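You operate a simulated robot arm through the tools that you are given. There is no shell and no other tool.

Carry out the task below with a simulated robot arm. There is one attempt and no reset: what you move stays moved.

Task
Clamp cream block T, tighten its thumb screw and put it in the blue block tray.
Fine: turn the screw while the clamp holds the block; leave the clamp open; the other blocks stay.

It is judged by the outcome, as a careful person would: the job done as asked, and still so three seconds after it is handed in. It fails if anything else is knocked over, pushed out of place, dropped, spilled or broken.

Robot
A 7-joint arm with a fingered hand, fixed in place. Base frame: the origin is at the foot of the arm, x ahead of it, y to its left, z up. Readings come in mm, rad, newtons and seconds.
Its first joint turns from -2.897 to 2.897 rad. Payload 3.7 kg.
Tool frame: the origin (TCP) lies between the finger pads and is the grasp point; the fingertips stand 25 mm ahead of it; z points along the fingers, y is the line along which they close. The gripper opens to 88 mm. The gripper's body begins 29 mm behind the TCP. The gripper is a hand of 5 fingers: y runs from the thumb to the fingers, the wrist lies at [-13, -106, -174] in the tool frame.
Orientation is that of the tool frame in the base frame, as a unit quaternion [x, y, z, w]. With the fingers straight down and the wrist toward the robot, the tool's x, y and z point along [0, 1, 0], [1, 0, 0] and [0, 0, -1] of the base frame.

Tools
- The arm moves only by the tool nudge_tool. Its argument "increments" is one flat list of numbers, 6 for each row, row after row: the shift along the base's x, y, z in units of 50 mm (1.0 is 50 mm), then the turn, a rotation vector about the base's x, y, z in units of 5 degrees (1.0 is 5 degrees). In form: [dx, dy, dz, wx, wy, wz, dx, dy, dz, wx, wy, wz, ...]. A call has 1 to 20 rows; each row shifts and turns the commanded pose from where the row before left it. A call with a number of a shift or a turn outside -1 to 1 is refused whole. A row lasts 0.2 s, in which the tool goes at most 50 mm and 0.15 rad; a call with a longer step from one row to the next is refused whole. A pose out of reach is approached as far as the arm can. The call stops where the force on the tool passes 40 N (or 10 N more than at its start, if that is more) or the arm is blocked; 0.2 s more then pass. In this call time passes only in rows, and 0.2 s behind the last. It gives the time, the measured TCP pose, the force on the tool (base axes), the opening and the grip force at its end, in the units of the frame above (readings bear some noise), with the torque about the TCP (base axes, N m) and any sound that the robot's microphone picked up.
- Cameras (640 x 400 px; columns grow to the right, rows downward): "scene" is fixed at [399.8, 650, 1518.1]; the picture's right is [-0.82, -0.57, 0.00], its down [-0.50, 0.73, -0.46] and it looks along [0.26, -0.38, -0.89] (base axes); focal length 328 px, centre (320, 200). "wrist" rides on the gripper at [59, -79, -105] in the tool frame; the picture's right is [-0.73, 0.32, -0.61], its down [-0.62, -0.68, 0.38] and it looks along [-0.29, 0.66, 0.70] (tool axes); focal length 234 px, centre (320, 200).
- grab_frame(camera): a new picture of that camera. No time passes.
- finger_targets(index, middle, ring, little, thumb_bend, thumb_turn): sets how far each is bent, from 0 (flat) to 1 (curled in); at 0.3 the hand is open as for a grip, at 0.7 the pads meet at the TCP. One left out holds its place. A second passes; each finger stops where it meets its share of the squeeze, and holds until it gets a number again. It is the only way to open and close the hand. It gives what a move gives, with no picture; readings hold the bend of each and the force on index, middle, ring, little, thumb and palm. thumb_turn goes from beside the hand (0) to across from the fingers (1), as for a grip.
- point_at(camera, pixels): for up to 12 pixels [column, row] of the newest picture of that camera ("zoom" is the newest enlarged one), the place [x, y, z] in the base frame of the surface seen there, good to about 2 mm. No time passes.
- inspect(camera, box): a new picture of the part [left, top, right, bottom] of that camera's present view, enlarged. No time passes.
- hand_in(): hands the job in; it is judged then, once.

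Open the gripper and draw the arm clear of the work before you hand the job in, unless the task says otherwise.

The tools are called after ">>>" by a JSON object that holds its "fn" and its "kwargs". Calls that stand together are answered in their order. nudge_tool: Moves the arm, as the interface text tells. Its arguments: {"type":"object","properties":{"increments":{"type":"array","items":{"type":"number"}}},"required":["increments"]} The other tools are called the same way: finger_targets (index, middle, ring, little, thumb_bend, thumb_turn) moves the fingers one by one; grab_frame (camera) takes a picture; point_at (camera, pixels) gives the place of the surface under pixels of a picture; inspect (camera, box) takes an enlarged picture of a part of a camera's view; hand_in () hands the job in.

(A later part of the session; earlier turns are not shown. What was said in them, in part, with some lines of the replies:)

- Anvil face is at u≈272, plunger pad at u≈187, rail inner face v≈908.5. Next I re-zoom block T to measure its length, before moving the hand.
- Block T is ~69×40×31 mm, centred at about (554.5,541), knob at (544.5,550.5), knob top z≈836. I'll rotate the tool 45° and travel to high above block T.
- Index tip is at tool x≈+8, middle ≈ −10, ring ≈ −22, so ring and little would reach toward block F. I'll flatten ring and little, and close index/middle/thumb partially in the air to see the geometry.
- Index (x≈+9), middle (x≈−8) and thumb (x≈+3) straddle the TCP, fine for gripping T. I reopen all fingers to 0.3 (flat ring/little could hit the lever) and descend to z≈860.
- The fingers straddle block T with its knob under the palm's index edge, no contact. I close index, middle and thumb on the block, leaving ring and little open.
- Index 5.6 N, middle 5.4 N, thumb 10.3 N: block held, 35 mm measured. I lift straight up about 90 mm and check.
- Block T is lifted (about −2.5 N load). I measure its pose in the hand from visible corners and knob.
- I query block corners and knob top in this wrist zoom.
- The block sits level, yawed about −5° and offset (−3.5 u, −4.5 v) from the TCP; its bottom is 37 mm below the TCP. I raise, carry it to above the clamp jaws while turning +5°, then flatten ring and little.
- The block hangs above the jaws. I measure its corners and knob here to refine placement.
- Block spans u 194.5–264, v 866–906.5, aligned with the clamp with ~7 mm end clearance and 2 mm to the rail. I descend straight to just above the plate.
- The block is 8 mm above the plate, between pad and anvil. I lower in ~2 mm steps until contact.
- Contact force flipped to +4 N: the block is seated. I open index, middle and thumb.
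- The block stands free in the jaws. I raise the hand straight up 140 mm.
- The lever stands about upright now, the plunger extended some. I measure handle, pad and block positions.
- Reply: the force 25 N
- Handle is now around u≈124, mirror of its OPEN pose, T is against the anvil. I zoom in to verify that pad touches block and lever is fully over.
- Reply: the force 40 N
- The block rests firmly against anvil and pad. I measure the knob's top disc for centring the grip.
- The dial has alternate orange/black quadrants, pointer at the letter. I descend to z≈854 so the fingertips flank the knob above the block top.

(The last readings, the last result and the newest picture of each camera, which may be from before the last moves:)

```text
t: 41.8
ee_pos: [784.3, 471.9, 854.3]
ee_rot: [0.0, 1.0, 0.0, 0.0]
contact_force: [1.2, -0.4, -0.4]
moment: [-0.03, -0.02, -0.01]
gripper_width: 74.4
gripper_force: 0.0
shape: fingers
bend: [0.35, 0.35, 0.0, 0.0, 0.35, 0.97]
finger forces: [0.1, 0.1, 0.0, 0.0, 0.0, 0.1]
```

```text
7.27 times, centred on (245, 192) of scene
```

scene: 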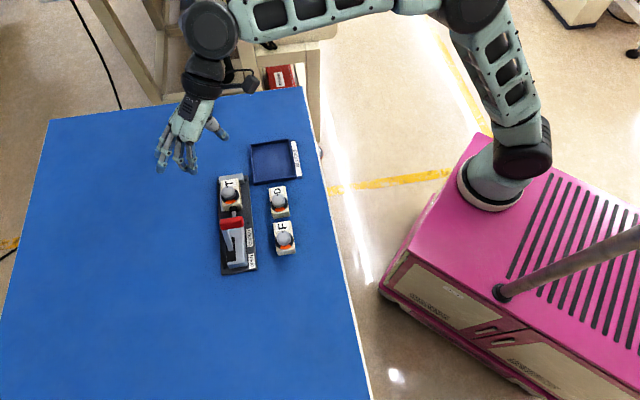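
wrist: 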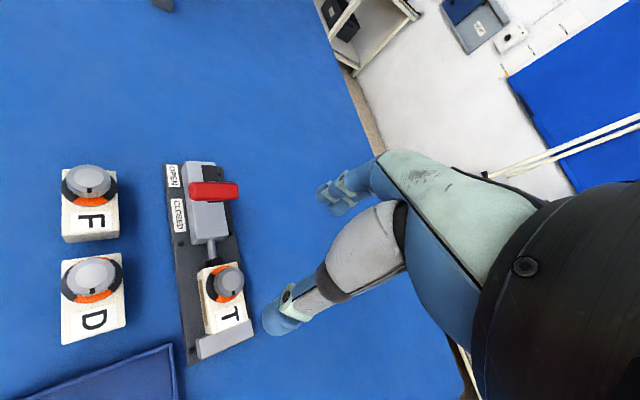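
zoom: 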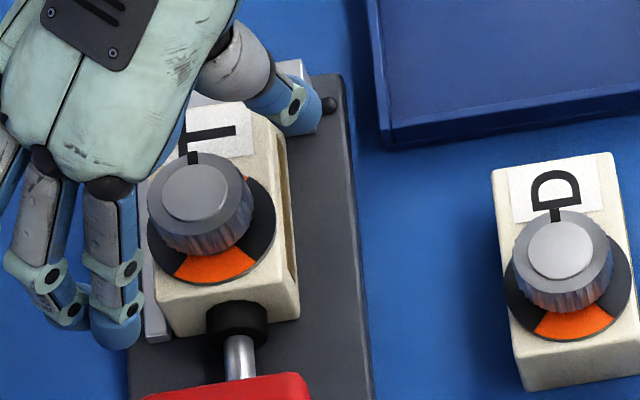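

Index is 8 mm to one side and middle 8 mm to the other side of the knob axis, thumb opposite: a good three-point grip. I close on the knob.

>>> {"fn": "finger_targets", "kwargs": {"index": 0.7, "middle": 0.7, "thumb_bend": 0.7}}

>>> {"fn": "inspect", "kwargs": {"camera": "wrist", "box": [220, 140, 420, 340]}}

>>> {"fn": "inspect", "kwargs": {"camera": "scene", "box": [200, 150, 280, 220]}}

```text
t: 42.8
ee_pos: [785.1, 470.8, 854.4]
ee_rot: [0.0, 1.0, 0.001, 0.0]
contact_force: [3.1, 3.6, -0.4]
moment: [0.04, -0.08, 0.04]
gripper_width: 22.7
gripper_force: 8.9
shape: fingers
bend: [0.6, 0.63, 0.0, 0.0, 0.59, 0.97]
finger forces: [5.5, 5.4, 0.0, 0.0, 7.4, 0.0]
```

```text
2.00 times, centred on (320, 240) of wrist
```

zoom: 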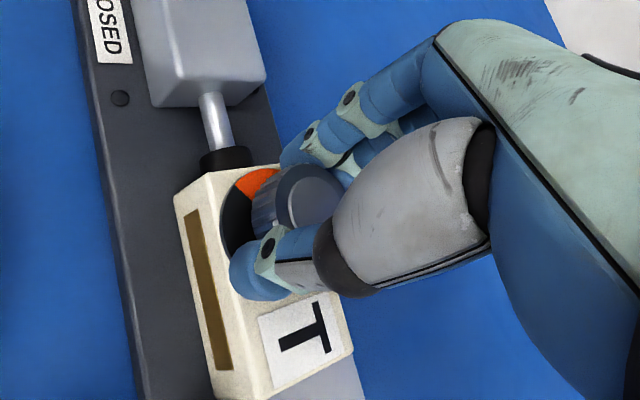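

```text
5.71 times, centred on (240, 185) of scene
```

zoom: 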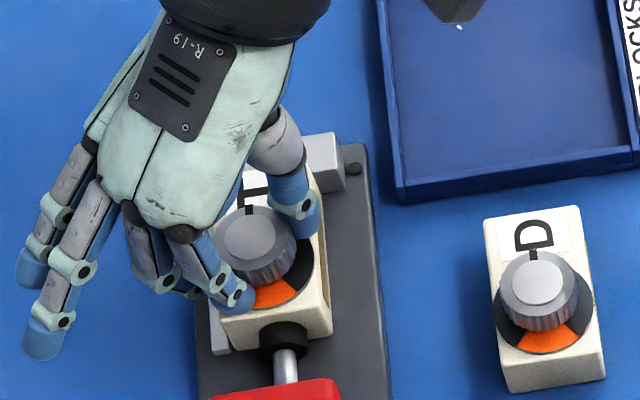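

Knob gripped (5.5/5.4/7.4 N) and the block is unmoved. I turn clockwise (−z) 20° and check torque.

>>> {"fn": "nudge_tool", "kwargs": {"increments": [0, 0, 0, 0, 0, -1, 0, 0, 0, 0, 0, -1, 0, 0, 0, 0, 0, -1, 0, 0, 0, 0, 0, -1]}}

>>> {"fn": "inspect", "kwargs": {"camera": "scene", "box": [200, 150, 280, 220]}}

```text
t: 43.8
ee_pos: [785.9, 472.0, 854.3]
ee_rot: [0.174, 0.985, 0.0, 0.0]
contact_force: [4.5, 3.8, 2.8]
moment: [0.12, -0.15, 0.02]
gripper_width: 22.8
gripper_force: 10.6
shape: fingers
bend: [0.6, 0.63, 0.0, 0.0, 0.6, 0.97]
finger forces: [6.7, 6.2, 0.1, 0.1, 7.2, 0.1]
```

```text
5.71 times, centred on (240, 185) of scene
```

zoom: 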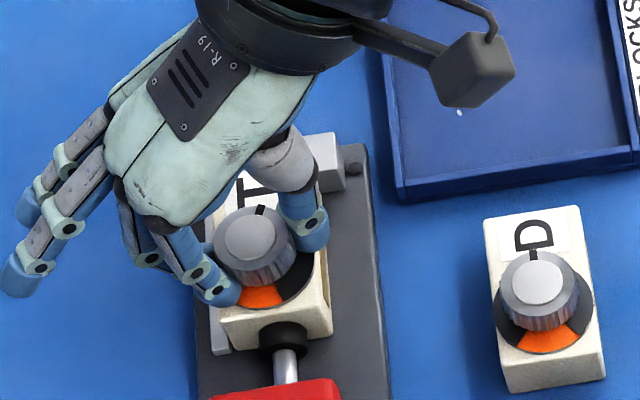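

The pointer moved clockwise with the hand and T stays put. I continue clockwise 40° more.

>>> {"fn": "nudge_tool", "kwargs": {"increments": [0, 0, 0, 0, 0, -1, 0, 0, 0, 0, 0, -1, 0, 0, 0, 0, 0, -1, 0, 0, 0, 0, 0, -1, 0, 0, 0, 0, 0, -1, 0, 0, 0, 0, 0, -1, 0, 0, 0, 0, 0, -1, 0, 0, 0, 0, 0, -1]}}

>>> {"fn": "inspect", "kwargs": {"camera": "scene", "box": [200, 150, 280, 220]}}

```text
t: 45.6
ee_pos: [783.5, 472.5, 853.3]
ee_rot: [0.501, 0.866, 0.0, -0.001]
contact_force: [7.8, 2.0, 4.0]
moment: [0.05, -0.2, 0.02]
gripper_width: 22.5
gripper_force: 10.5
shape: fingers
bend: [0.6, 0.62, 0.0, 0.0, 0.61, 0.98]
finger forces: [7.5, 6.6, 0.0, 0.1, 6.5, 0.1]
```

```text
5.71 times, centred on (240, 185) of scene
```

zoom: 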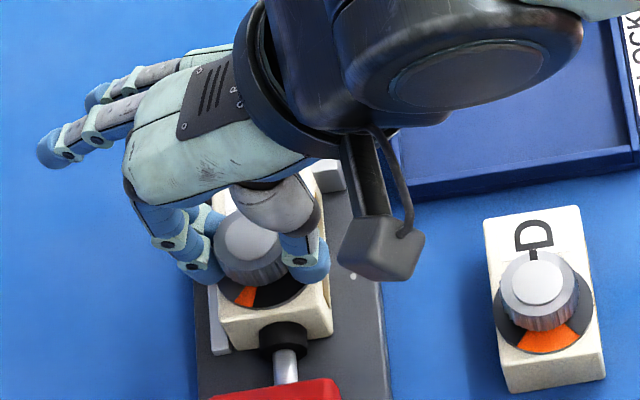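

The ring and knob rotate together, torque still small. I continue 40° more clockwise.

>>> {"fn": "nudge_tool", "kwargs": {"increments": [0, 0, 0, 0, 0, -1, 0, 0, 0, 0, 0, -1, 0, 0, 0, 0, 0, -1, 0, 0, 0, 0, 0, -1, 0, 0, 0, 0, 0, -1, 0, 0, 0, 0, 0, -1, 0, 0, 0, 0, 0, -1, 0, 0, 0, 0, 0, -1]}}

>>> {"fn": "inspect", "kwargs": {"camera": "scene", "box": [200, 150, 280, 220]}}

>>> {"fn": "inspect", "kwargs": {"camera": "wrist", "box": [200, 130, 420, 340]}}

```text
t: 47.4
ee_pos: [784.5, 470.9, 854.3]
ee_rot: [0.766, 0.642, -0.001, 0.0]
contact_force: [6.8, -0.9, 1.5]
moment: [-0.03, -0.13, 0.13]
gripper_width: 22.8
gripper_force: 11.0
shape: fingers
bend: [0.59, 0.62, 0.0, 0.0, 0.61, 0.99]
finger forces: [7.0, 6.4, 0.1, 0.1, 7.3, 0.1]
```

```text
5.71 times, centred on (240, 185) of scene
```

zoom: 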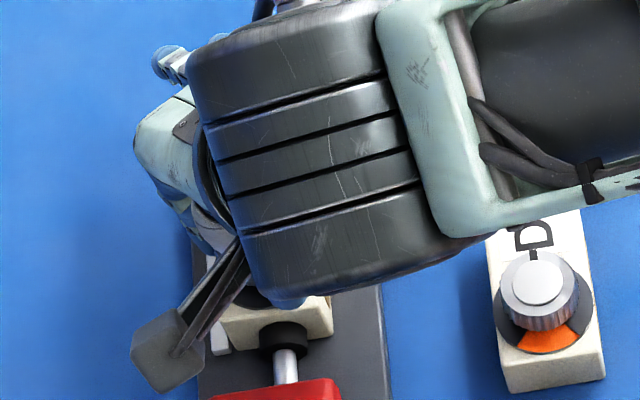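

```text
1.90 times, centred on (310, 235) of wrist
```

zoom: 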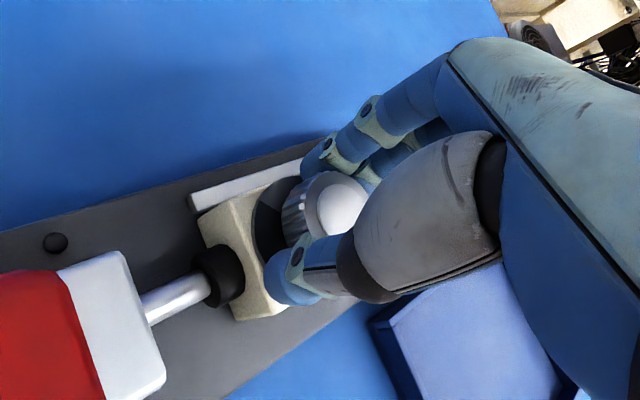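

Turned 100° total; torque has risen to 0.13 N·m. I continue 20° more and watch.

>>> {"fn": "nudge_tool", "kwargs": {"increments": [0, 0, 0, 0, 0, -1, 0, 0, 0, 0, 0, -1, 0, 0, 0, 0, 0, -1, 0, 0, 0, 0, 0, -1]}}

>>> {"fn": "inspect", "kwargs": {"camera": "wrist", "box": [200, 130, 420, 340]}}

```text
t: 48.4
ee_pos: [784.8, 471.4, 852.3]
ee_rot: [0.866, 0.5, 0.001, 0.001]
contact_force: [9.9, 9.3, -1.5]
moment: [0.25, -0.21, 0.32]
gripper_width: 21.2
gripper_force: 12.0
shape: fingers
bend: [0.6, 0.61, 0.0, 0.0, 0.61, 0.99]
finger forces: [12.1, 5.8, 0.0, 0.0, 5.8, 0.0]
```

```text
1.90 times, centred on (310, 235) of wrist
```

zoom: 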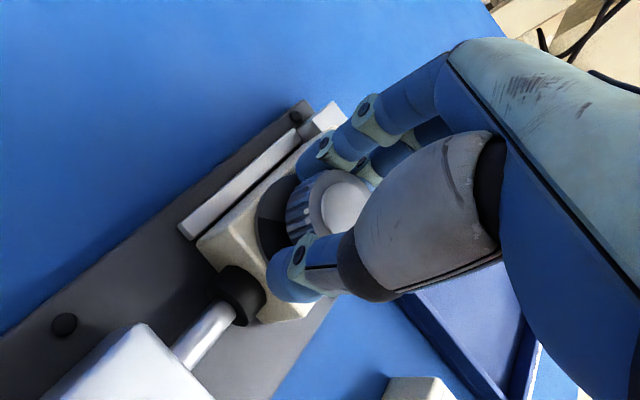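

Torque is up to 0.32 N·m: the screw is getting tight. I give it 10° more and check.

>>> {"fn": "nudge_tool", "kwargs": {"increments": [0, 0, 0, 0, 0, -1, 0, 0, 0, 0, 0, -1]}}

>>> {"fn": "inspect", "kwargs": {"camera": "wrist", "box": [200, 130, 420, 340]}}

```text
t: 49.0
ee_pos: [785.8, 471.1, 851.9]
ee_rot: [0.907, 0.422, -0.001, 0.0]
contact_force: [6.9, 3.7, -1.5]
moment: [0.18, -0.05, 0.24]
gripper_width: 22.5
gripper_force: 11.3
shape: fingers
bend: [0.6, 0.62, 0.0, 0.0, 0.61, 1.0]
finger forces: [8.8, 5.9, 0.1, 0.0, 8.2, 0.0]
```

```text
1.90 times, centred on (310, 235) of wrist
```

zoom: 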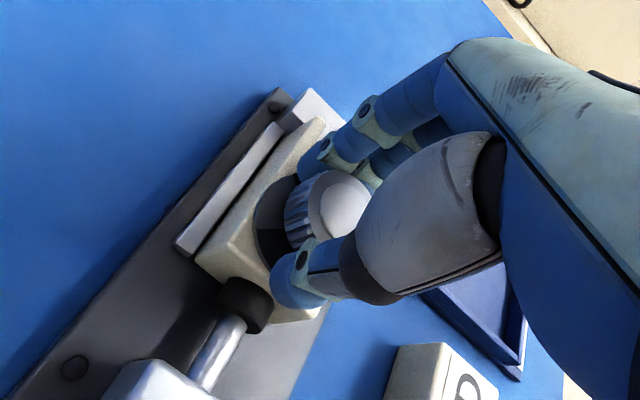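

Torque dropped to 0.24 as the fingers slipped — the knob seems at its stop. I release and rise to look at the pointer.

>>> {"fn": "finger_targets", "kwargs": {"index": 0.35, "middle": 0.35, "thumb_bend": 0.35}}

>>> {"fn": "nudge_tool", "kwargs": {"increments": [0, 0, 0.5, 0, 0, 0, 0, 0, 0.7, 0, 0, 0, 0, 0, 0.7, 0, 0, 0, 0, 0, 0.7, 0, 0, 0.8, 0, 0, 0.4, 0, 0, 1, -0.3, -0.3, 0, 0, 0, 1, -0.5, -0.5, 0, 0, 0, 1, -0.5, -0.5, 0, 0, 0, 1, -0.5, -0.5, 0, 0, 0, 1]}}

>>> {"fn": "inspect", "kwargs": {"camera": "scene", "box": [220, 165, 270, 225]}}

>>> {"fn": "grab_frame", "kwargs": {"camera": "wrist"}}

```text
t: 50.0
ee_pos: [785.0, 471.8, 853.0]
ee_rot: [0.906, 0.423, 0.0, 0.0]
contact_force: [1.2, -0.2, 0.9]
moment: [0.02, 0.02, 0.0]
gripper_width: 73.9
gripper_force: 0.0
shape: fingers
bend: [0.35, 0.35, 0.0, 0.0, 0.35, 0.98]
finger forces: [0.1, 0.0, 0.0, 0.1, 0.0, 0.0]
```

```text
t: 52.0
ee_pos: [694.2, 380.0, 1003.2]
ee_rot: [0.771, 0.637, 0.0, 0.0]
contact_force: [-1.3, 0.7, 0.2]
moment: [0.0, 0.0, 0.01]
gripper_width: 74.0
gripper_force: 0.0
shape: fingers
bend: [0.35, 0.35, 0.0, 0.0, 0.35, 0.98]
finger forces: [0.0, 0.0, 0.0, 0.0, 0.1, 0.0]
```

```text
6.67 times, centred on (245, 195) of scene
```

zoom: 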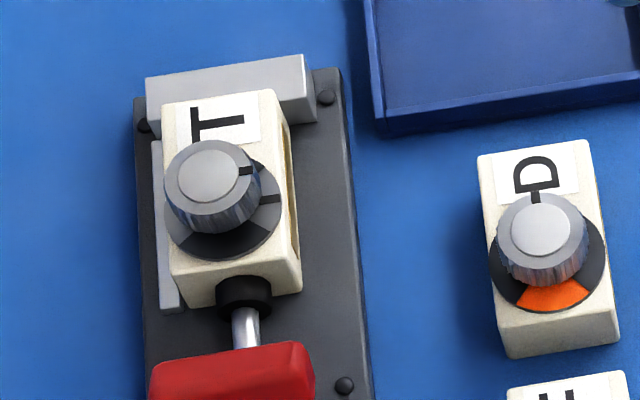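

```text
taken
```

wrist: 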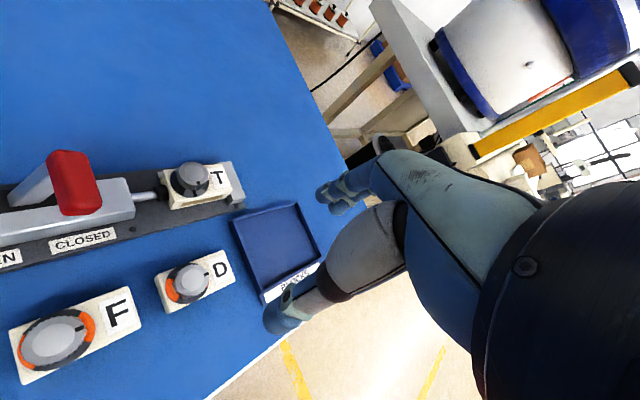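

The orange has gone from T's dial and the pointer now aligns with the ring's tick at ~90°: tightened. I zoom once more to confirm.

>>> {"fn": "inspect", "kwargs": {"camera": "scene", "box": [228, 178, 258, 208]}}

>>> {"fn": "inspect", "kwargs": {"camera": "wrist", "box": [140, 140, 250, 215]}}

```text
13.33 times, centred on (243, 193) of scene
```

zoom: 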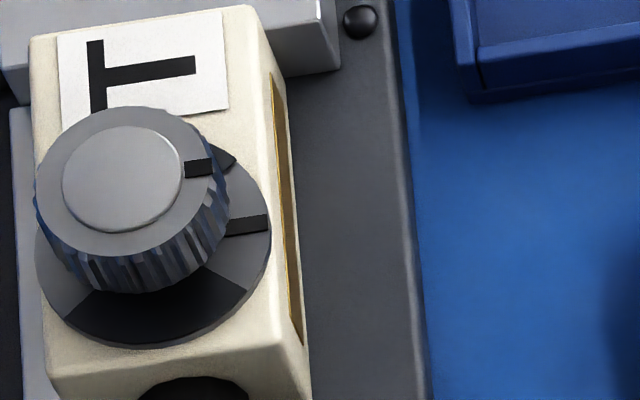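

```text
5.33 times, centred on (195, 178) of wrist
```

zoom: 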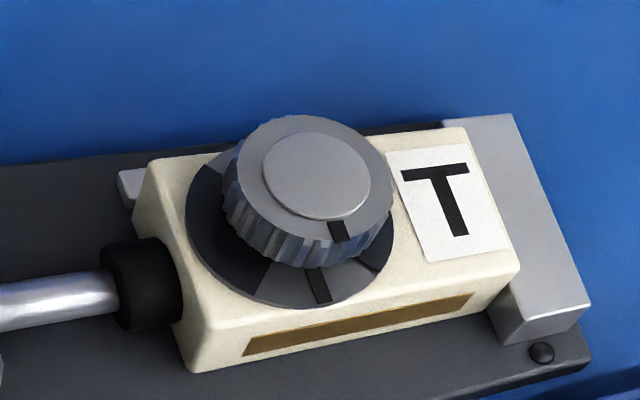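

Confirmed tight: no orange, pointer on the tick. Now to open the clamp: I form the finger row again and go above the +u side of the handle, rotating back to yaw 45°.

>>> {"fn": "finger_targets", "kwargs": {"index": 0.6, "middle": 0.6, "ring": 0.6, "little": 0.6, "thumb_bend": 0.3}}

>>> {"fn": "nudge_tool", "kwargs": {"increments": [0.051, 0.1787, 0, 0, 0, 0.933, 0.051, 0.1787, 0, 0, 0, 0.933, 0.051, 0.1787, 0, 0, 0, 0.933, 0.051, 0.1787, 0, 0, 0, 0.933, 0.051, 0.1787, 0, 0, 0, 0.933, 0.051, 0.1787, 0, 0, 0, 0.933, 0.051, 0.1787, 0, 0, 0, 0.933, 0.051, 0.1787, 0, 0, 0, 0.933, 0.051, 0.1787, 0, 0, 0, 0.933, 0.051, 0.1787, 0, 0, 0, 0.933, 0.051, 0.1787, 0, 0, 0, 0.933, 0.051, 0.1787, 0, 0, 0, 0.933]}}

>>> {"fn": "grab_frame", "kwargs": {"camera": "wrist"}}

>>> {"fn": "inspect", "kwargs": {"camera": "scene", "box": [180, 130, 320, 260]}}

```text
t: 53.0
ee_pos: [694.6, 378.9, 1004.6]
ee_rot: [0.772, 0.636, 0.0, 0.0]
contact_force: [0.0, 1.0, 0.4]
moment: [0.0, -0.02, 0.01]
gripper_width: 51.8
gripper_force: 0.1
shape: fingers
bend: [0.6, 0.6, 0.6, 0.6, 0.3, 0.98]
finger forces: [0.1, 0.0, 0.0, 0.0, 0.0, 0.0]
```

```text
t: 55.6
ee_pos: [724.5, 488.0, 1002.3]
ee_rot: [0.381, 0.924, 0.001, 0.0]
contact_force: [0.1, -0.8, -1.2]
moment: [0.0, -0.02, -0.01]
gripper_width: 52.4
gripper_force: 0.0
shape: fingers
bend: [0.6, 0.6, 0.6, 0.6, 0.3, 0.98]
finger forces: [0.1, 0.0, 0.0, 0.1, 0.1, 0.0]
```

```text
taken
```

wrist: 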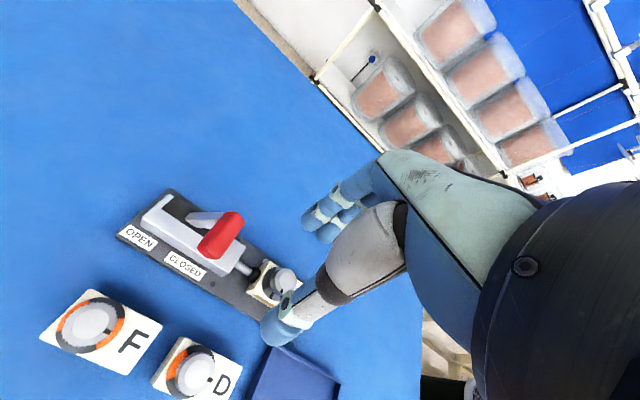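

```text
3.08 times, centred on (250, 195) of scene
```

zoom: 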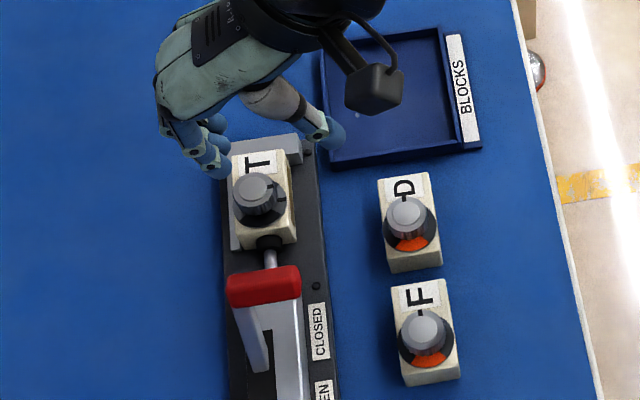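

Clear. I descend to z≈884 on the +u side of the handle.

>>> {"fn": "nudge_tool", "kwargs": {"increments": [0, 0, -0.8, 0, 0, 0, 0, 0, -0.8, 0, 0, 0, 0, 0, -0.5, 0, 0, 0, 0, 0, -0.26, 0, 0, 0]}}

>>> {"fn": "inspect", "kwargs": {"camera": "wrist", "box": [180, 130, 420, 350]}}

>>> {"fn": "inspect", "kwargs": {"camera": "scene", "box": [190, 150, 290, 250]}}

```text
t: 56.6
ee_pos: [725.6, 489.3, 883.6]
ee_rot: [0.381, 0.924, 0.0, 0.0]
contact_force: [-0.6, 0.4, 0.2]
moment: [0.03, 0.0, -0.02]
gripper_width: 52.3
gripper_force: 0.1
shape: fingers
bend: [0.6, 0.6, 0.6, 0.6, 0.3, 0.98]
finger forces: [0.1, 0.1, 0.1, 0.1, 0.1, 0.1]
```

```text
1.82 times, centred on (300, 240) of wrist
```

zoom: 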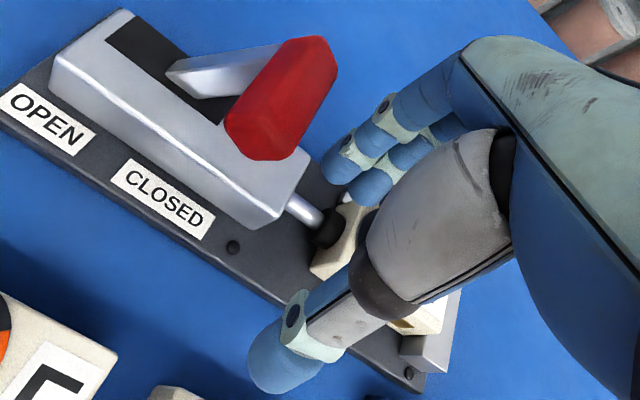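

```text
4.00 times, centred on (240, 200) of scene
```

zoom: 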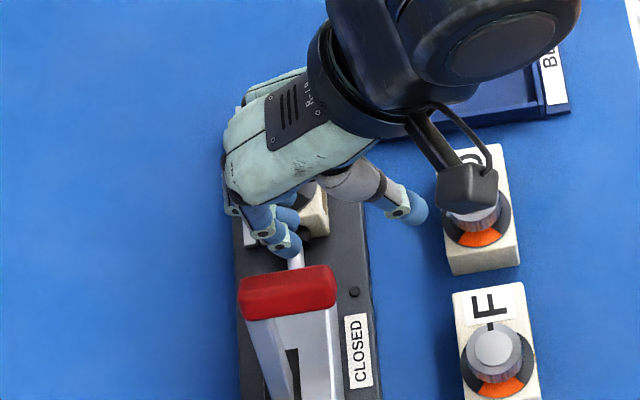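

Index is just ahead of the handle's +u face. I push in −u in small rows.

>>> {"fn": "nudge_tool", "kwargs": {"increments": [-0.1, 0.1, 0, 0, 0, 0, -0.1, 0.1, 0, 0, 0, 0, -0.1, 0.1, 0, 0, 0, 0, -0.07, 0.07, 0, 0, 0, 0, -0.07, 0.07, 0, 0, 0, 0]}}

>>> {"fn": "inspect", "kwargs": {"camera": "scene", "box": [190, 150, 290, 250]}}

```text
t: 57.8
ee_pos: [701.3, 509.9, 885.3]
ee_rot: [0.382, 0.924, -0.001, 0.0]
contact_force: [0.8, -0.1, -0.1]
moment: [0.02, -0.02, 0.0]
gripper_width: 51.9
gripper_force: 0.2
shape: fingers
bend: [0.6, 0.6, 0.6, 0.6, 0.3, 0.98]
finger forces: [0.6, 0.0, 0.1, 0.0, 0.1, 0.0]
```

```text
4.00 times, centred on (240, 200) of scene
```

zoom: 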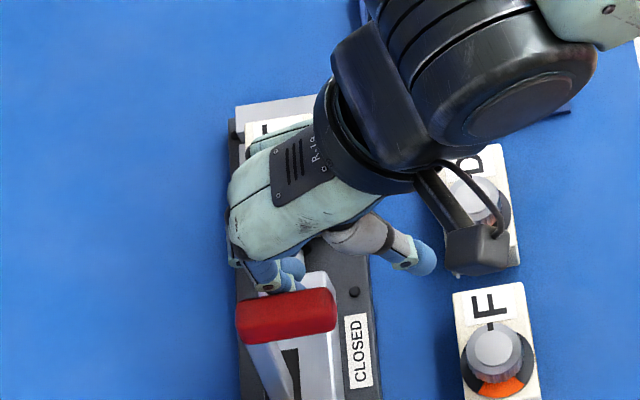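

Contact made and the handle has begun to move with little force. I keep pushing −u.

>>> {"fn": "nudge_tool", "kwargs": {"increments": [-0.1, 0.1, 0, 0, 0, 0, -0.1, 0.1, 0, 0, 0, 0, -0.1, 0.1, 0, 0, 0, 0]}}

>>> {"fn": "nudge_tool", "kwargs": {"increments": [-0.1, 0.1, 0, 0, 0, 0, -0.1, 0.1, 0, 0, 0, 0, -0.1, 0.1, 0, 0, 0, 0]}}

>>> {"fn": "inspect", "kwargs": {"camera": "scene", "box": [190, 150, 290, 250]}}

```text
t: 58.6
ee_pos: [687.7, 524.6, 885.7]
ee_rot: [0.382, 0.924, 0.0, 0.0]
contact_force: [0.9, -0.2, -0.2]
moment: [0.01, 0.02, 0.0]
gripper_width: 51.7
gripper_force: 0.1
shape: fingers
bend: [0.6, 0.6, 0.6, 0.6, 0.3, 0.98]
finger forces: [0.6, 0.1, 0.0, 0.0, 0.1, 0.0]
```

```text
t: 59.4
ee_pos: [672.0, 539.2, 885.7]
ee_rot: [0.382, 0.924, -0.001, 0.001]
contact_force: [1.1, -0.3, -0.1]
moment: [0.0, 0.0, -0.01]
gripper_width: 51.8
gripper_force: 0.0
shape: fingers
bend: [0.6, 0.6, 0.6, 0.6, 0.3, 0.98]
finger forces: [0.0, 0.0, 0.0, 0.0, 0.0, 0.1]
```

```text
4.00 times, centred on (240, 200) of scene
```

zoom: 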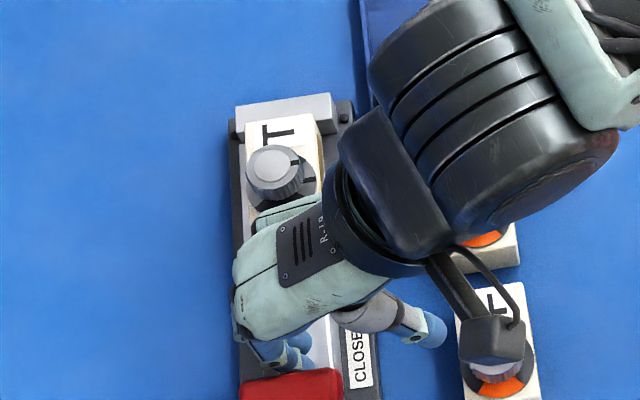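

Handle continues toward OPEN. I push on until the stop is felt.

>>> {"fn": "nudge_tool", "kwargs": {"increments": [-0.1, 0.1, 0, 0, 0, 0, -0.1, 0.1, 0, 0, 0, 0]}}

>>> {"fn": "nudge_tool", "kwargs": {"increments": [-0.07, 0.07, 0, 0, 0, 0, -0.05, 0.05, 0, 0, 0, 0]}}

>>> {"fn": "inspect", "kwargs": {"camera": "scene", "box": [190, 160, 290, 280]}}

```text
t: 60.0
ee_pos: [661.1, 548.4, 884.3]
ee_rot: [0.381, 0.924, 0.0, 0.0]
contact_force: [-0.1, -0.6, -0.3]
moment: [-0.03, 0.0, 0.04]
gripper_width: 52.0
gripper_force: 0.1
shape: fingers
bend: [0.6, 0.6, 0.6, 0.6, 0.3, 0.98]
finger forces: [0.0, 0.1, 0.0, 0.0, 0.1, 0.0]
```

```text
t: 60.6
ee_pos: [656.4, 553.5, 885.2]
ee_rot: [0.384, 0.923, 0.0, 0.001]
contact_force: [6.6, -7.5, -0.7]
moment: [-0.04, -0.07, -0.19]
gripper_width: 51.6
gripper_force: 5.8
shape: fingers
bend: [0.6, 0.6, 0.6, 0.6, 0.3, 0.98]
finger forces: [10.3, 0.0, 0.0, 0.0, 0.1, 0.0]
```

```text
3.33 times, centred on (240, 220) of scene
```

zoom: 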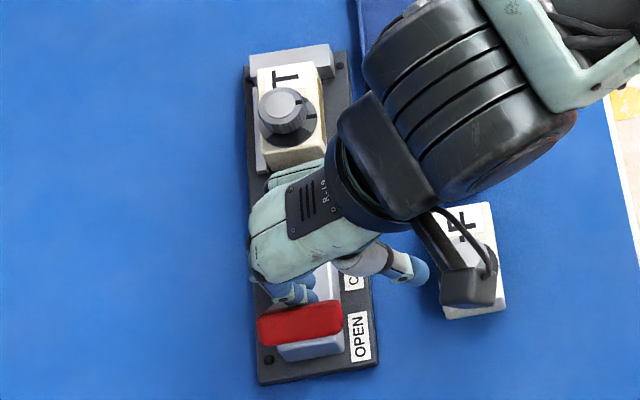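

10 N at u where the handle sits at its OPEN pose: lever is at the OPEN stop. I back off, rise, and clear out to check.

>>> {"fn": "nudge_tool", "kwargs": {"increments": [0.15, -0.15, 0, 0, 0, 0, 0.15, -0.15, 0.2, 0, 0, 0, 0, 0, 0.7, 0, 0, 0, 0, 0, 0.8, 0, 0, 0, 0.1, -0.4, 0.4, 0, 0, 0, 0.0, -0.7, 0, 0, 0, 0, 0.0, -0.8, 0, 0, 0, 0, 0, -0.8, 0, 0, 0, 0]}}

>>> {"fn": "inspect", "kwargs": {"camera": "scene", "box": [200, 160, 280, 280]}}

>>> {"fn": "inspect", "kwargs": {"camera": "scene", "box": [222, 168, 267, 218]}}

```text
t: 62.4
ee_pos: [675.4, 408.3, 990.7]
ee_rot: [0.382, 0.924, -0.001, 0.0]
contact_force: [-0.2, 0.1, -0.2]
moment: [-0.02, 0.04, 0.01]
gripper_width: 51.9
gripper_force: 0.0
shape: fingers
bend: [0.6, 0.6, 0.6, 0.6, 0.3, 0.98]
finger forces: [0.0, 0.0, 0.0, 0.1, 0.0, 0.1]
```

```text
3.33 times, centred on (240, 220) of scene
```

zoom: 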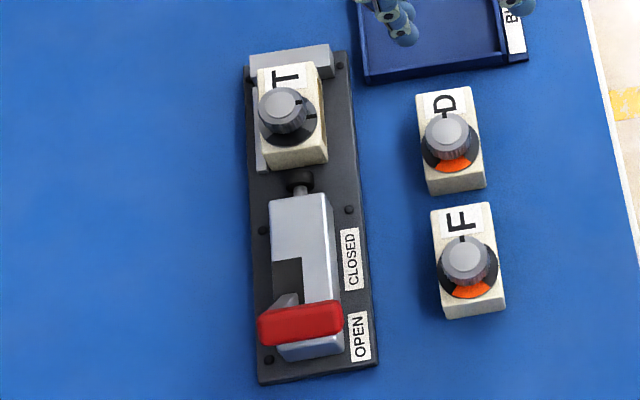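

```text
8.00 times, centred on (244, 193) of scene
```

zoom: 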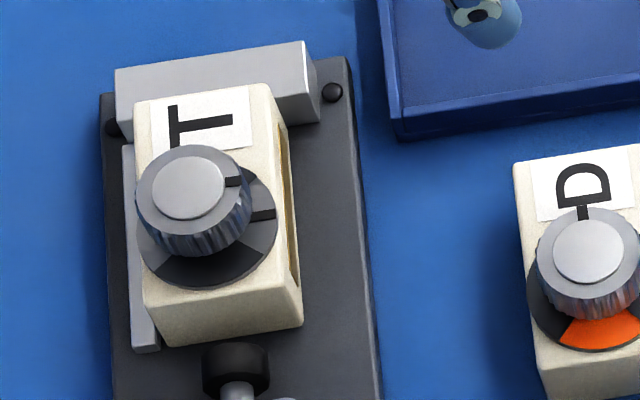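

Clamp lever is back at OPEN, plunger retracted, T still tight. I measure T's present position.

>>> {"fn": "point_at", "kwargs": {"camera": "zoom", "pixels": [[140, 105], [262, 90], [298, 285], [155, 312], [190, 188], [165, 335], [300, 320], [290, 200], [150, 190], [225, 185], [300, 300], [230, 330]]}}

```text
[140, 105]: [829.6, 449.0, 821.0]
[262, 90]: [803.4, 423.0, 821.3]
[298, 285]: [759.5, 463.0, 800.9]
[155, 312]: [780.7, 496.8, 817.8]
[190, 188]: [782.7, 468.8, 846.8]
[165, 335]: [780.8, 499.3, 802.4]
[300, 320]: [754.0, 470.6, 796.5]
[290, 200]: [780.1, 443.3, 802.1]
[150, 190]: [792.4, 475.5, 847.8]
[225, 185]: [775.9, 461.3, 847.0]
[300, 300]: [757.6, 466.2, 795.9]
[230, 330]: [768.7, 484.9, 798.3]
```

T is at u 200.5–270.5, v 865–905.5, still straight. I open the pinch (ring/little flat), and move above it with the same relative pose as at release (yaw 50°).

>>> {"fn": "finger_targets", "kwargs": {"index": 0.35, "middle": 0.35, "ring": 0.0, "little": 0.0, "thumb_bend": 0.35}}

>>> {"fn": "nudge_tool", "kwargs": {"increments": [0.494, 0.205, 0, 0, 0, 0.2, 0.494, 0.205, 0, 0, 0, 0.2, 0.494, 0.205, 0, 0, 0, 0.2, 0.494, 0.205, 0, 0, 0, 0.2, 0.494, 0.205, 0, 0, 0, 0.2, 0, 0, -0.7, 0, 0, 0, 0, 0, -0.8, 0, 0, 0, 0, 0, -0.7, 0, 0, 0, 0, 0, -0.4, 0, 0, 0]}}

>>> {"fn": "inspect", "kwargs": {"camera": "wrist", "box": [160, 130, 380, 330]}}

>>> {"fn": "inspect", "kwargs": {"camera": "scene", "box": [200, 150, 300, 235]}}

```text
t: 63.4
ee_pos: [675.5, 406.5, 991.1]
ee_rot: [0.382, 0.924, 0.0, 0.0]
contact_force: [-0.9, 0.8, -0.1]
moment: [0.02, 0.0, -0.01]
gripper_width: 74.2
gripper_force: 0.1
shape: fingers
bend: [0.35, 0.35, 0.0, 0.0, 0.35, 0.98]
finger forces: [0.1, 0.0, 0.0, 0.0, 0.1, 0.0]
```

```text
t: 65.4
ee_pos: [801.2, 456.2, 858.6]
ee_rot: [0.341, 0.94, 0.0, 0.0]
contact_force: [-0.5, -0.1, 0.9]
moment: [-0.01, 0.02, 0.03]
gripper_width: 74.3
gripper_force: 0.0
shape: fingers
bend: [0.35, 0.35, 0.0, 0.0, 0.35, 0.98]
finger forces: [0.0, 0.1, 0.1, 0.0, 0.0, 0.1]
```

```text
2.00 times, centred on (270, 230) of wrist
```

zoom: 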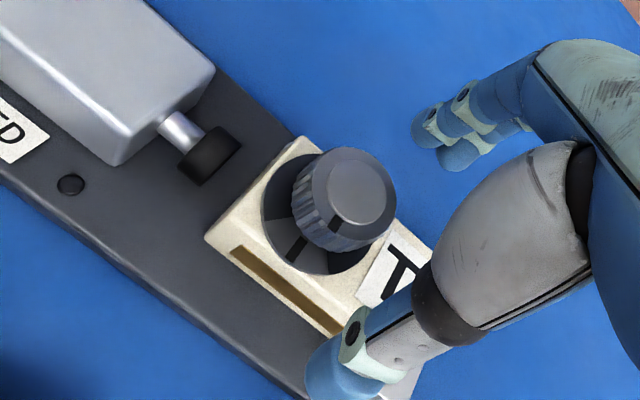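

```text
4.71 times, centred on (250, 192) of scene
```

zoom: 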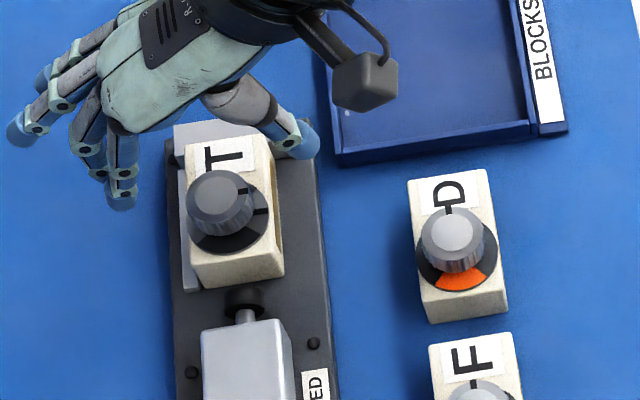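

Aligned as before. I descend to z≈829 with a ~1–2 mm correction.

>>> {"fn": "nudge_tool", "kwargs": {"increments": [-0.02, 0.03, -0.3, 0, 0, 0, 0, 0, -0.2, 0, 0, 0, 0, 0, -0.09, 0, 0, 0]}}

>>> {"fn": "inspect", "kwargs": {"camera": "wrist", "box": [160, 130, 380, 330]}}

>>> {"fn": "inspect", "kwargs": {"camera": "scene", "box": [200, 150, 300, 235]}}

```text
t: 66.2
ee_pos: [800.4, 456.9, 830.9]
ee_rot: [0.34, 0.94, 0.0, 0.0]
contact_force: [-0.2, -0.9, 0.5]
moment: [0.02, 0.03, 0.01]
gripper_width: 74.7
gripper_force: 0.1
shape: fingers
bend: [0.35, 0.35, 0.0, 0.0, 0.35, 0.98]
finger forces: [0.0, 0.0, 0.1, 0.1, 0.1, 0.0]
```

```text
2.00 times, centred on (270, 230) of wrist
```

zoom: 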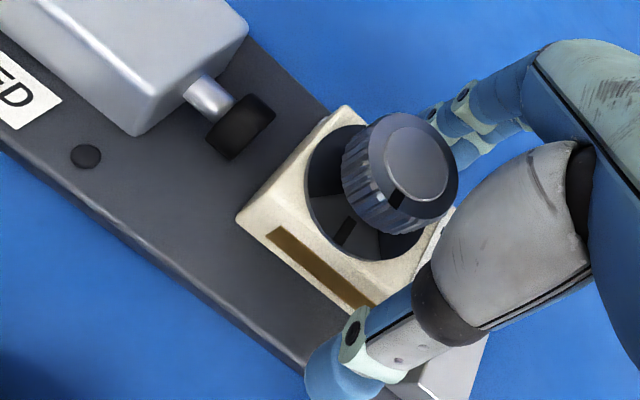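

```text
4.71 times, centred on (250, 192) of scene
```

zoom: 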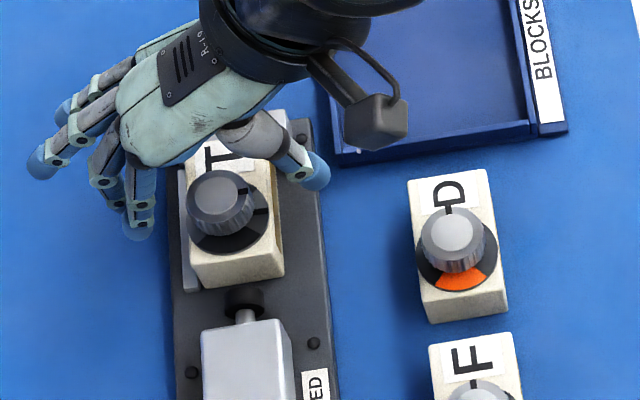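

Slightly too far toward the letter end; I shift 3 mm in −u, lower 2 mm, then close index, middle and thumb.

>>> {"fn": "nudge_tool", "kwargs": {"increments": [-0.045, 0.045, -0.04, 0, 0, 0]}}

>>> {"fn": "finger_targets", "kwargs": {"index": 0.65, "middle": 0.65, "thumb_bend": 0.65}}

>>> {"fn": "inspect", "kwargs": {"camera": "wrist", "box": [160, 130, 380, 330]}}

>>> {"fn": "inspect", "kwargs": {"camera": "scene", "box": [200, 150, 300, 235]}}

```text
t: 66.6
ee_pos: [797.1, 460.5, 829.2]
ee_rot: [0.342, 0.94, 0.0, 0.0]
contact_force: [-0.6, -0.6, -0.4]
moment: [-0.01, 0.0, 0.02]
gripper_width: 74.4
gripper_force: 0.0
shape: fingers
bend: [0.35, 0.35, 0.0, 0.0, 0.35, 0.98]
finger forces: [0.0, 0.1, 0.0, 0.0, 0.0, 0.0]
```

```text
t: 67.6
ee_pos: [797.6, 459.8, 829.3]
ee_rot: [0.342, 0.94, 0.0, 0.0]
contact_force: [-0.3, 0.7, 0.2]
moment: [0.02, -0.02, -0.01]
gripper_width: 35.4
gripper_force: 10.8
shape: fingers
bend: [0.55, 0.58, 0.0, 0.0, 0.53, 0.96]
finger forces: [5.7, 5.0, 0.1, 0.1, 10.1, 0.0]
```

```text
2.00 times, centred on (270, 230) of wrist
```

zoom: 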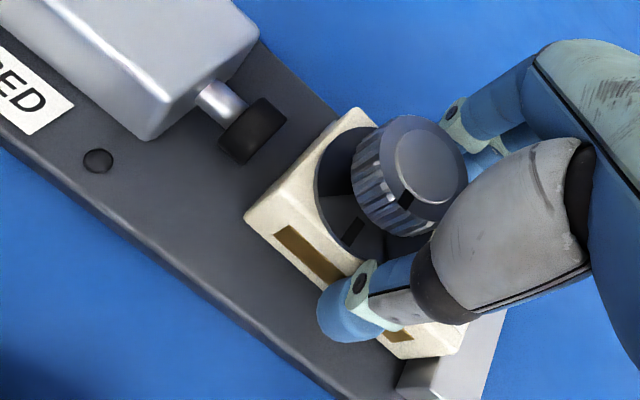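

```text
4.71 times, centred on (250, 192) of scene
```

zoom: 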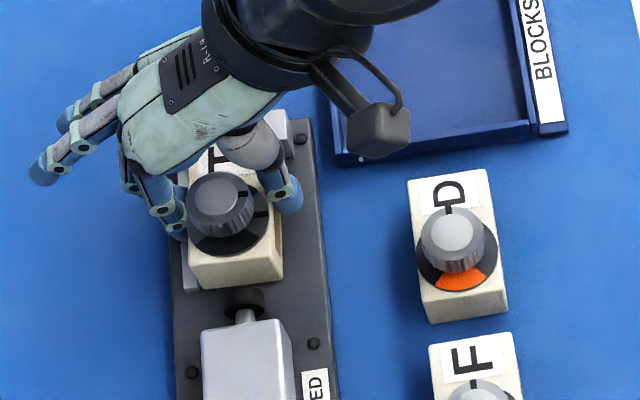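

T is gripped as before and undisturbed. I lift it straight up ~115 mm.

>>> {"fn": "nudge_tool", "kwargs": {"increments": [0, 0, 0.2, 0, 0, 0, 0, 0, 0.4, 0, 0, 0, 0, 0, 0.6, 0, 0, 0, 0, 0, 0.6, 0, 0, 0, 0, 0, 0.5, 0, 0, 0]}}

>>> {"fn": "grab_frame", "kwargs": {"camera": "scene"}}

>>> {"fn": "inspect", "kwargs": {"camera": "scene", "box": [190, 125, 320, 235]}}

```text
t: 68.8
ee_pos: [798.4, 460.0, 944.4]
ee_rot: [0.34, 0.94, 0.0, 0.0]
contact_force: [-0.1, 0.6, -2.8]
moment: [0.03, -0.03, 0.06]
gripper_width: 35.5
gripper_force: 9.8
shape: fingers
bend: [0.55, 0.59, 0.0, 0.0, 0.53, 0.96]
finger forces: [5.6, 4.5, 0.1, 0.0, 10.3, 0.1]
```

```text
taken
```

scene: 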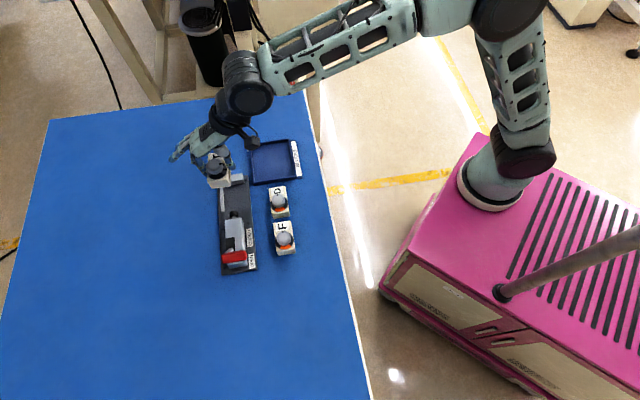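

```text
3.64 times, centred on (255, 180) of scene
```

zoom: 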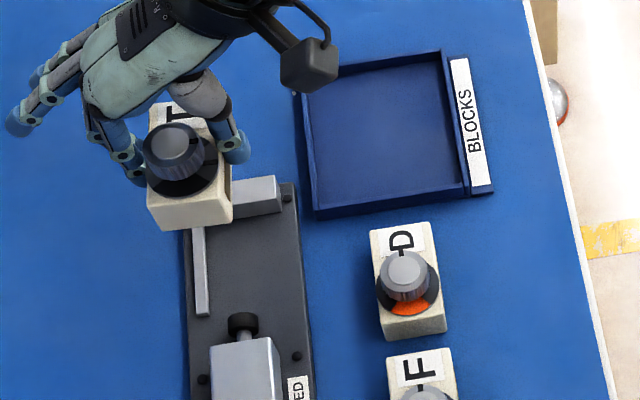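

T is held and lifted. Tray interior spans u≈278–382, v≈731–826 (floor z≈786.5, rim 798); I carry T to above its centre.

>>> {"fn": "nudge_tool", "kwargs": {"increments": [-0.035, -0.57, 0, 0, 0, 0, -0.035, -0.57, 0, 0, 0, 0, -0.035, -0.57, 0, 0, 0, 0, -0.035, -0.57, 0, 0, 0, 0, -0.035, -0.57, 0, 0, 0, 0, 0, 0, -0.5, 0, 0, 0]}}

>>> {"fn": "inspect", "kwargs": {"camera": "scene", "box": [220, 120, 330, 215]}}

>>> {"fn": "grab_frame", "kwargs": {"camera": "wrist"}}

```text
t: 70.2
ee_pos: [787.2, 317.2, 919.8]
ee_rot: [0.342, 0.94, 0.0, 0.0]
contact_force: [-0.2, -0.1, -1.1]
moment: [0.0, -0.03, 0.01]
gripper_width: 35.5
gripper_force: 9.9
shape: fingers
bend: [0.55, 0.59, 0.0, 0.0, 0.53, 0.96]
finger forces: [5.6, 4.6, 0.1, 0.0, 10.1, 0.0]
```

```text
4.21 times, centred on (275, 168) of scene
```

zoom: 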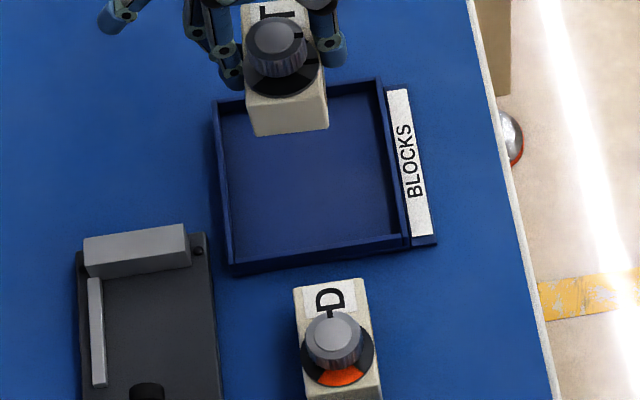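

```text
taken
```

wrist: 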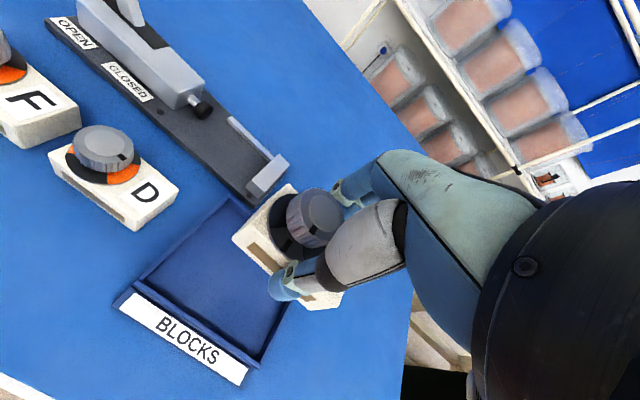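

I measure the held block's corners to verify it is over the tray interior.

>>> {"fn": "point_at", "kwargs": {"camera": "zoom", "pixels": [[252, 105], [322, 98], [262, 128], [324, 122], [275, 35], [322, 60], [300, 118], [215, 110], [380, 85], [405, 240], [230, 268]]}}

```text
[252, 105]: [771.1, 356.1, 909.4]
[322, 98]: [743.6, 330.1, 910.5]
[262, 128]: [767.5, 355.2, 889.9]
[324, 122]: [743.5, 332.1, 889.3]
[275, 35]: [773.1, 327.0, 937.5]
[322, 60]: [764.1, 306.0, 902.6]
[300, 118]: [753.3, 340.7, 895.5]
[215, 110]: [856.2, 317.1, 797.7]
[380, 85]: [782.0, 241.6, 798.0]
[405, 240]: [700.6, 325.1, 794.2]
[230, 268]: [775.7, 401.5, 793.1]
```

Block is over the interior (u 291–361, v 757–797). I shift 4 mm in +u and descend to just above the tray floor.

>>> {"fn": "nudge_tool", "kwargs": {"increments": [0.056, -0.056, -0.5, 0, 0, 0, 0, 0, -0.6, 0, 0, 0, 0, 0, -0.4, 0, 0, 0, 0, 0, -0.2, 0, 0, 0, 0, 0, -0.1, 0, 0, 0]}}

>>> {"fn": "inspect", "kwargs": {"camera": "scene", "box": [220, 120, 330, 215]}}

>>> {"fn": "inspect", "kwargs": {"camera": "wrist", "box": [120, 150, 380, 390]}}

```text
t: 71.4
ee_pos: [791.0, 315.9, 828.2]
ee_rot: [0.341, 0.94, 0.0, 0.0]
contact_force: [0.6, 0.1, -2.5]
moment: [-0.01, 0.0, -0.01]
gripper_width: 35.7
gripper_force: 10.0
shape: fingers
bend: [0.55, 0.59, 0.0, 0.0, 0.53, 0.96]
finger forces: [5.6, 4.5, 0.1, 0.1, 10.0, 0.1]
```

```text
4.21 times, centred on (275, 168) of scene
```

zoom: 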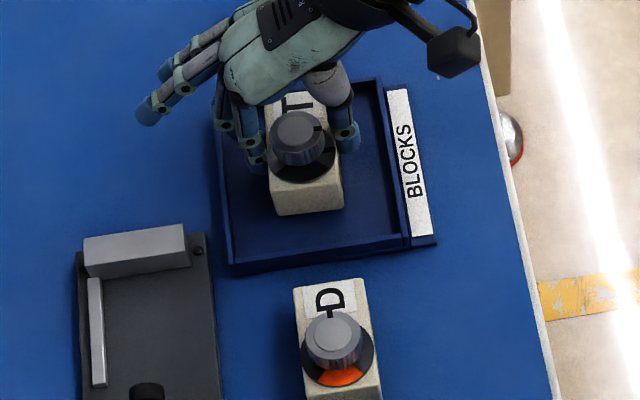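

```text
1.67 times, centred on (250, 270) of wrist
```

zoom: 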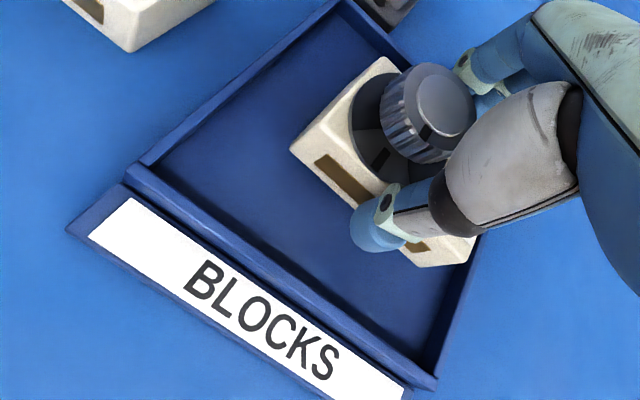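

T is well inside the tray walls. I lower in ~1–2 mm steps until it touches the floor.

>>> {"fn": "nudge_tool", "kwargs": {"increments": [0, 0, -0.04, 0, 0, 0, 0, 0, -0.03, 0, 0, 0]}}

>>> {"fn": "nudge_tool", "kwargs": {"increments": [0, 0, -0.025, 0, 0, 0]}}

```text
t: 72.0
ee_pos: [790.0, 315.1, 825.2]
ee_rot: [0.342, 0.94, 0.0, -0.001]
contact_force: [0.7, 0.6, -2.8]
moment: [0.0, -0.03, 0.01]
gripper_width: 35.6
gripper_force: 9.9
shape: fingers
bend: [0.55, 0.59, 0.0, 0.0, 0.53, 0.96]
finger forces: [5.7, 4.4, 0.1, 0.0, 10.1, 0.0]
```

```text
t: 72.4
ee_pos: [790.5, 316.4, 825.0]
ee_rot: [0.342, 0.94, 0.001, 0.0]
contact_force: [-1.2, -0.4, -1.1]
moment: [0.06, 0.02, 0.0]
gripper_width: 35.8
gripper_force: 9.6
shape: fingers
bend: [0.55, 0.59, 0.0, 0.0, 0.53, 0.96]
finger forces: [5.5, 4.5, 0.0, 0.0, 10.6, 0.0]
```

Load is easing (−2.8 → −1.1 N), just touching. One more 1 mm step.

>>> {"fn": "nudge_tool", "kwargs": {"increments": [0, 0, -0.025, 0, 0, 0]}}

```text
t: 72.8
ee_pos: [791.6, 315.4, 824.7]
ee_rot: [0.341, 0.94, 0.0, 0.001]
contact_force: [-0.1, 0.2, 3.8]
moment: [0.07, -0.04, -0.02]
gripper_width: 35.3
gripper_force: 10.3
shape: fingers
bend: [0.55, 0.59, 0.0, 0.0, 0.53, 0.96]
finger forces: [5.7, 4.8, 0.1, 0.0, 10.5, 0.0]
```

Now +3.8 N: block is seated on the tray floor. I open slightly (0.42) to stay inside the walls.

>>> {"fn": "finger_targets", "kwargs": {"index": 0.42, "middle": 0.42, "thumb_bend": 0.42}}

>>> {"fn": "inspect", "kwargs": {"camera": "scene", "box": [220, 120, 330, 215]}}

```text
t: 73.8
ee_pos: [791.6, 315.1, 823.2]
ee_rot: [0.341, 0.94, 0.001, 0.0]
contact_force: [-0.6, 0.6, 0.1]
moment: [0.0, 0.01, -0.01]
gripper_width: 58.7
gripper_force: 0.1
shape: fingers
bend: [0.42, 0.42, 0.0, 0.0, 0.42, 0.97]
finger forces: [0.0, 0.0, 0.0, 0.0, 0.0, 0.1]
```

```text
4.21 times, centred on (275, 168) of scene
```

zoom: 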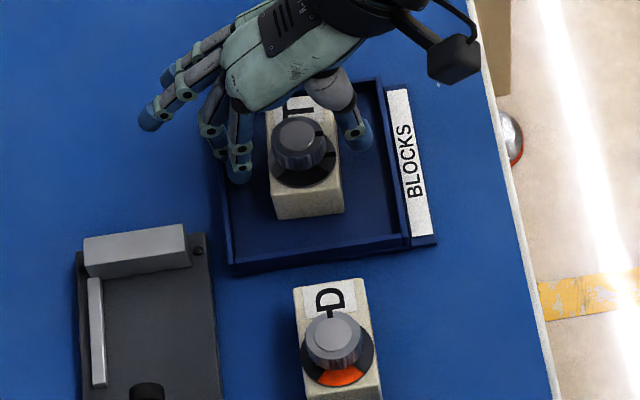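

The block is released in the tray. I rise straight up, then draw back toward the robot, and open the hand.

>>> {"fn": "nudge_tool", "kwargs": {"increments": [0, 0, 0.3, 0, 0, 0, 0, 0, 0.6, 0, 0, 0, 0, 0, 0.8, 0, 0, 0, 0, 0, 0.9, 0, 0, 0, 0, 0, 0.9, 0, 0, 0, -0.6, 0, 0.3, 0, 0, -0.5, -0.8, 0, 0, 0, 0, -0.5, -0.8, 0, 0, 0, 0, -0.5, -0.8, 0, 0, 0, 0, -0.5]}}

>>> {"fn": "finger_targets", "kwargs": {"index": 0.3, "middle": 0.3, "ring": 0.3, "little": 0.3, "thumb_bend": 0.3}}

>>> {"fn": "grab_frame", "kwargs": {"camera": "scene"}}

>>> {"fn": "inspect", "kwargs": {"camera": "scene", "box": [200, 125, 320, 285]}}

>>> {"fn": "inspect", "kwargs": {"camera": "scene", "box": [240, 130, 310, 190]}}

```text
t: 75.8
ee_pos: [638.7, 317.2, 1012.7]
ee_rot: [0.423, 0.906, -0.001, -0.001]
contact_force: [1.1, -0.3, -0.6]
moment: [0.01, -0.03, 0.0]
gripper_width: 58.8
gripper_force: 0.1
shape: fingers
bend: [0.42, 0.42, 0.0, 0.0, 0.42, 0.97]
finger forces: [0.0, 0.1, 0.0, 0.0, 0.1, 0.0]
```

```text
t: 76.8
ee_pos: [639.3, 317.9, 1013.3]
ee_rot: [0.422, 0.907, 0.0, 0.001]
contact_force: [0.0, 0.4, 0.5]
moment: [0.03, -0.02, 0.02]
gripper_width: 84.5
gripper_force: 0.1
shape: fingers
bend: [0.3, 0.3, 0.3, 0.3, 0.3, 0.97]
finger forces: [0.0, 0.0, 0.0, 0.1, 0.0, 0.0]
```

```text
taken
```

scene: 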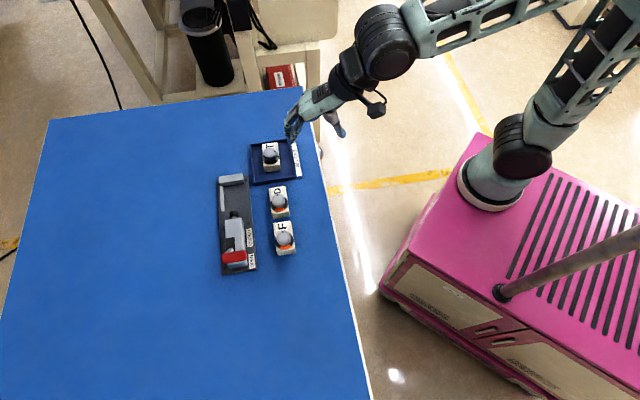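

```text
2.50 times, centred on (260, 205) of scene
```

zoom: 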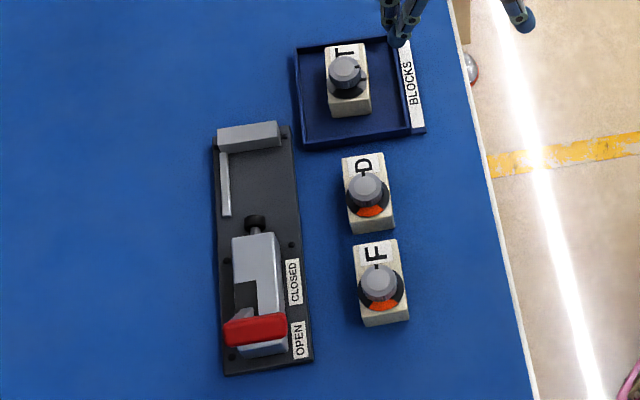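

```text
6.67 times, centred on (275, 160) of scene
```

zoom: 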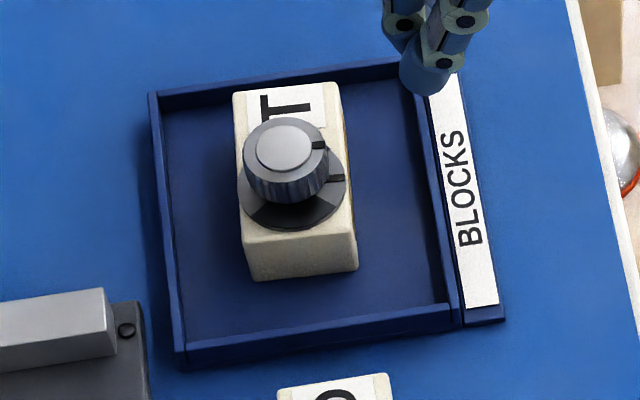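

T lies flat in the tray with its dial tight, the lever is at OPEN, and D and F are where they were. I draw the arm further clear.

>>> {"fn": "nudge_tool", "kwargs": {"increments": [-0.6, 0, 0.5, 0, 0, 0, -0.6, 0, 0.5, 0, 0, 0, -0.6, 0, 0.5, 0, 0, 0, -0.6, 0, 0.3, 0, 0, 0]}}

>>> {"fn": "grab_frame", "kwargs": {"camera": "scene"}}

```text
t: 77.8
ee_pos: [519.0, 316.5, 1102.1]
ee_rot: [0.422, 0.907, -0.001, -0.001]
contact_force: [-0.1, -1.1, 0.6]
moment: [0.02, 0.01, -0.02]
gripper_width: 84.3
gripper_force: 0.0
shape: fingers
bend: [0.3, 0.3, 0.3, 0.3, 0.3, 0.97]
finger forces: [0.1, 0.0, 0.1, 0.1, 0.1, 0.1]
```

```text
taken
```

scene: 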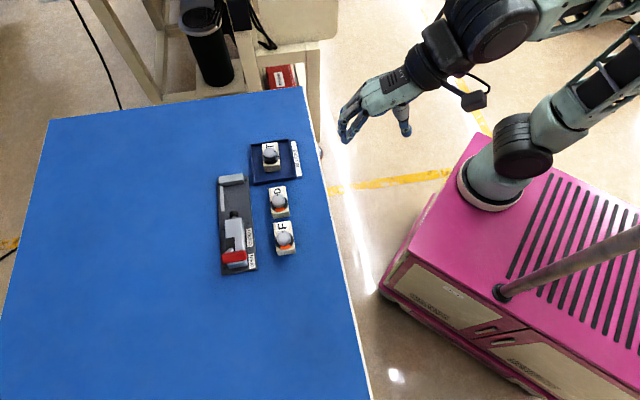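

The arm is clear, the hand is open, T is in the tray at (271,155), and the clamp is open at (235,225). I hand the job in.

>>> {"fn": "hand_in", "kwargs": {}}

```text
The job is handed in.
```

Block T's thumb screw was tightened while the clamp held the block, and T now sits flat in the blue block tray. I handed the job in; I don't have the judging result.

- **Screw:** I turned it clockwise until the torque rose and the fingers slipped. T's dial no longer shows any orange, and its pointer lines up with the tick about a quarter turn round.
- **Clamp:** The lever reached a firm stop when closed, and it is now back against its OPEN stop.
- **Other blocks:** D and F look unmoved in the final pictures.
- **Arm:** The hand is open and well clear of the table.
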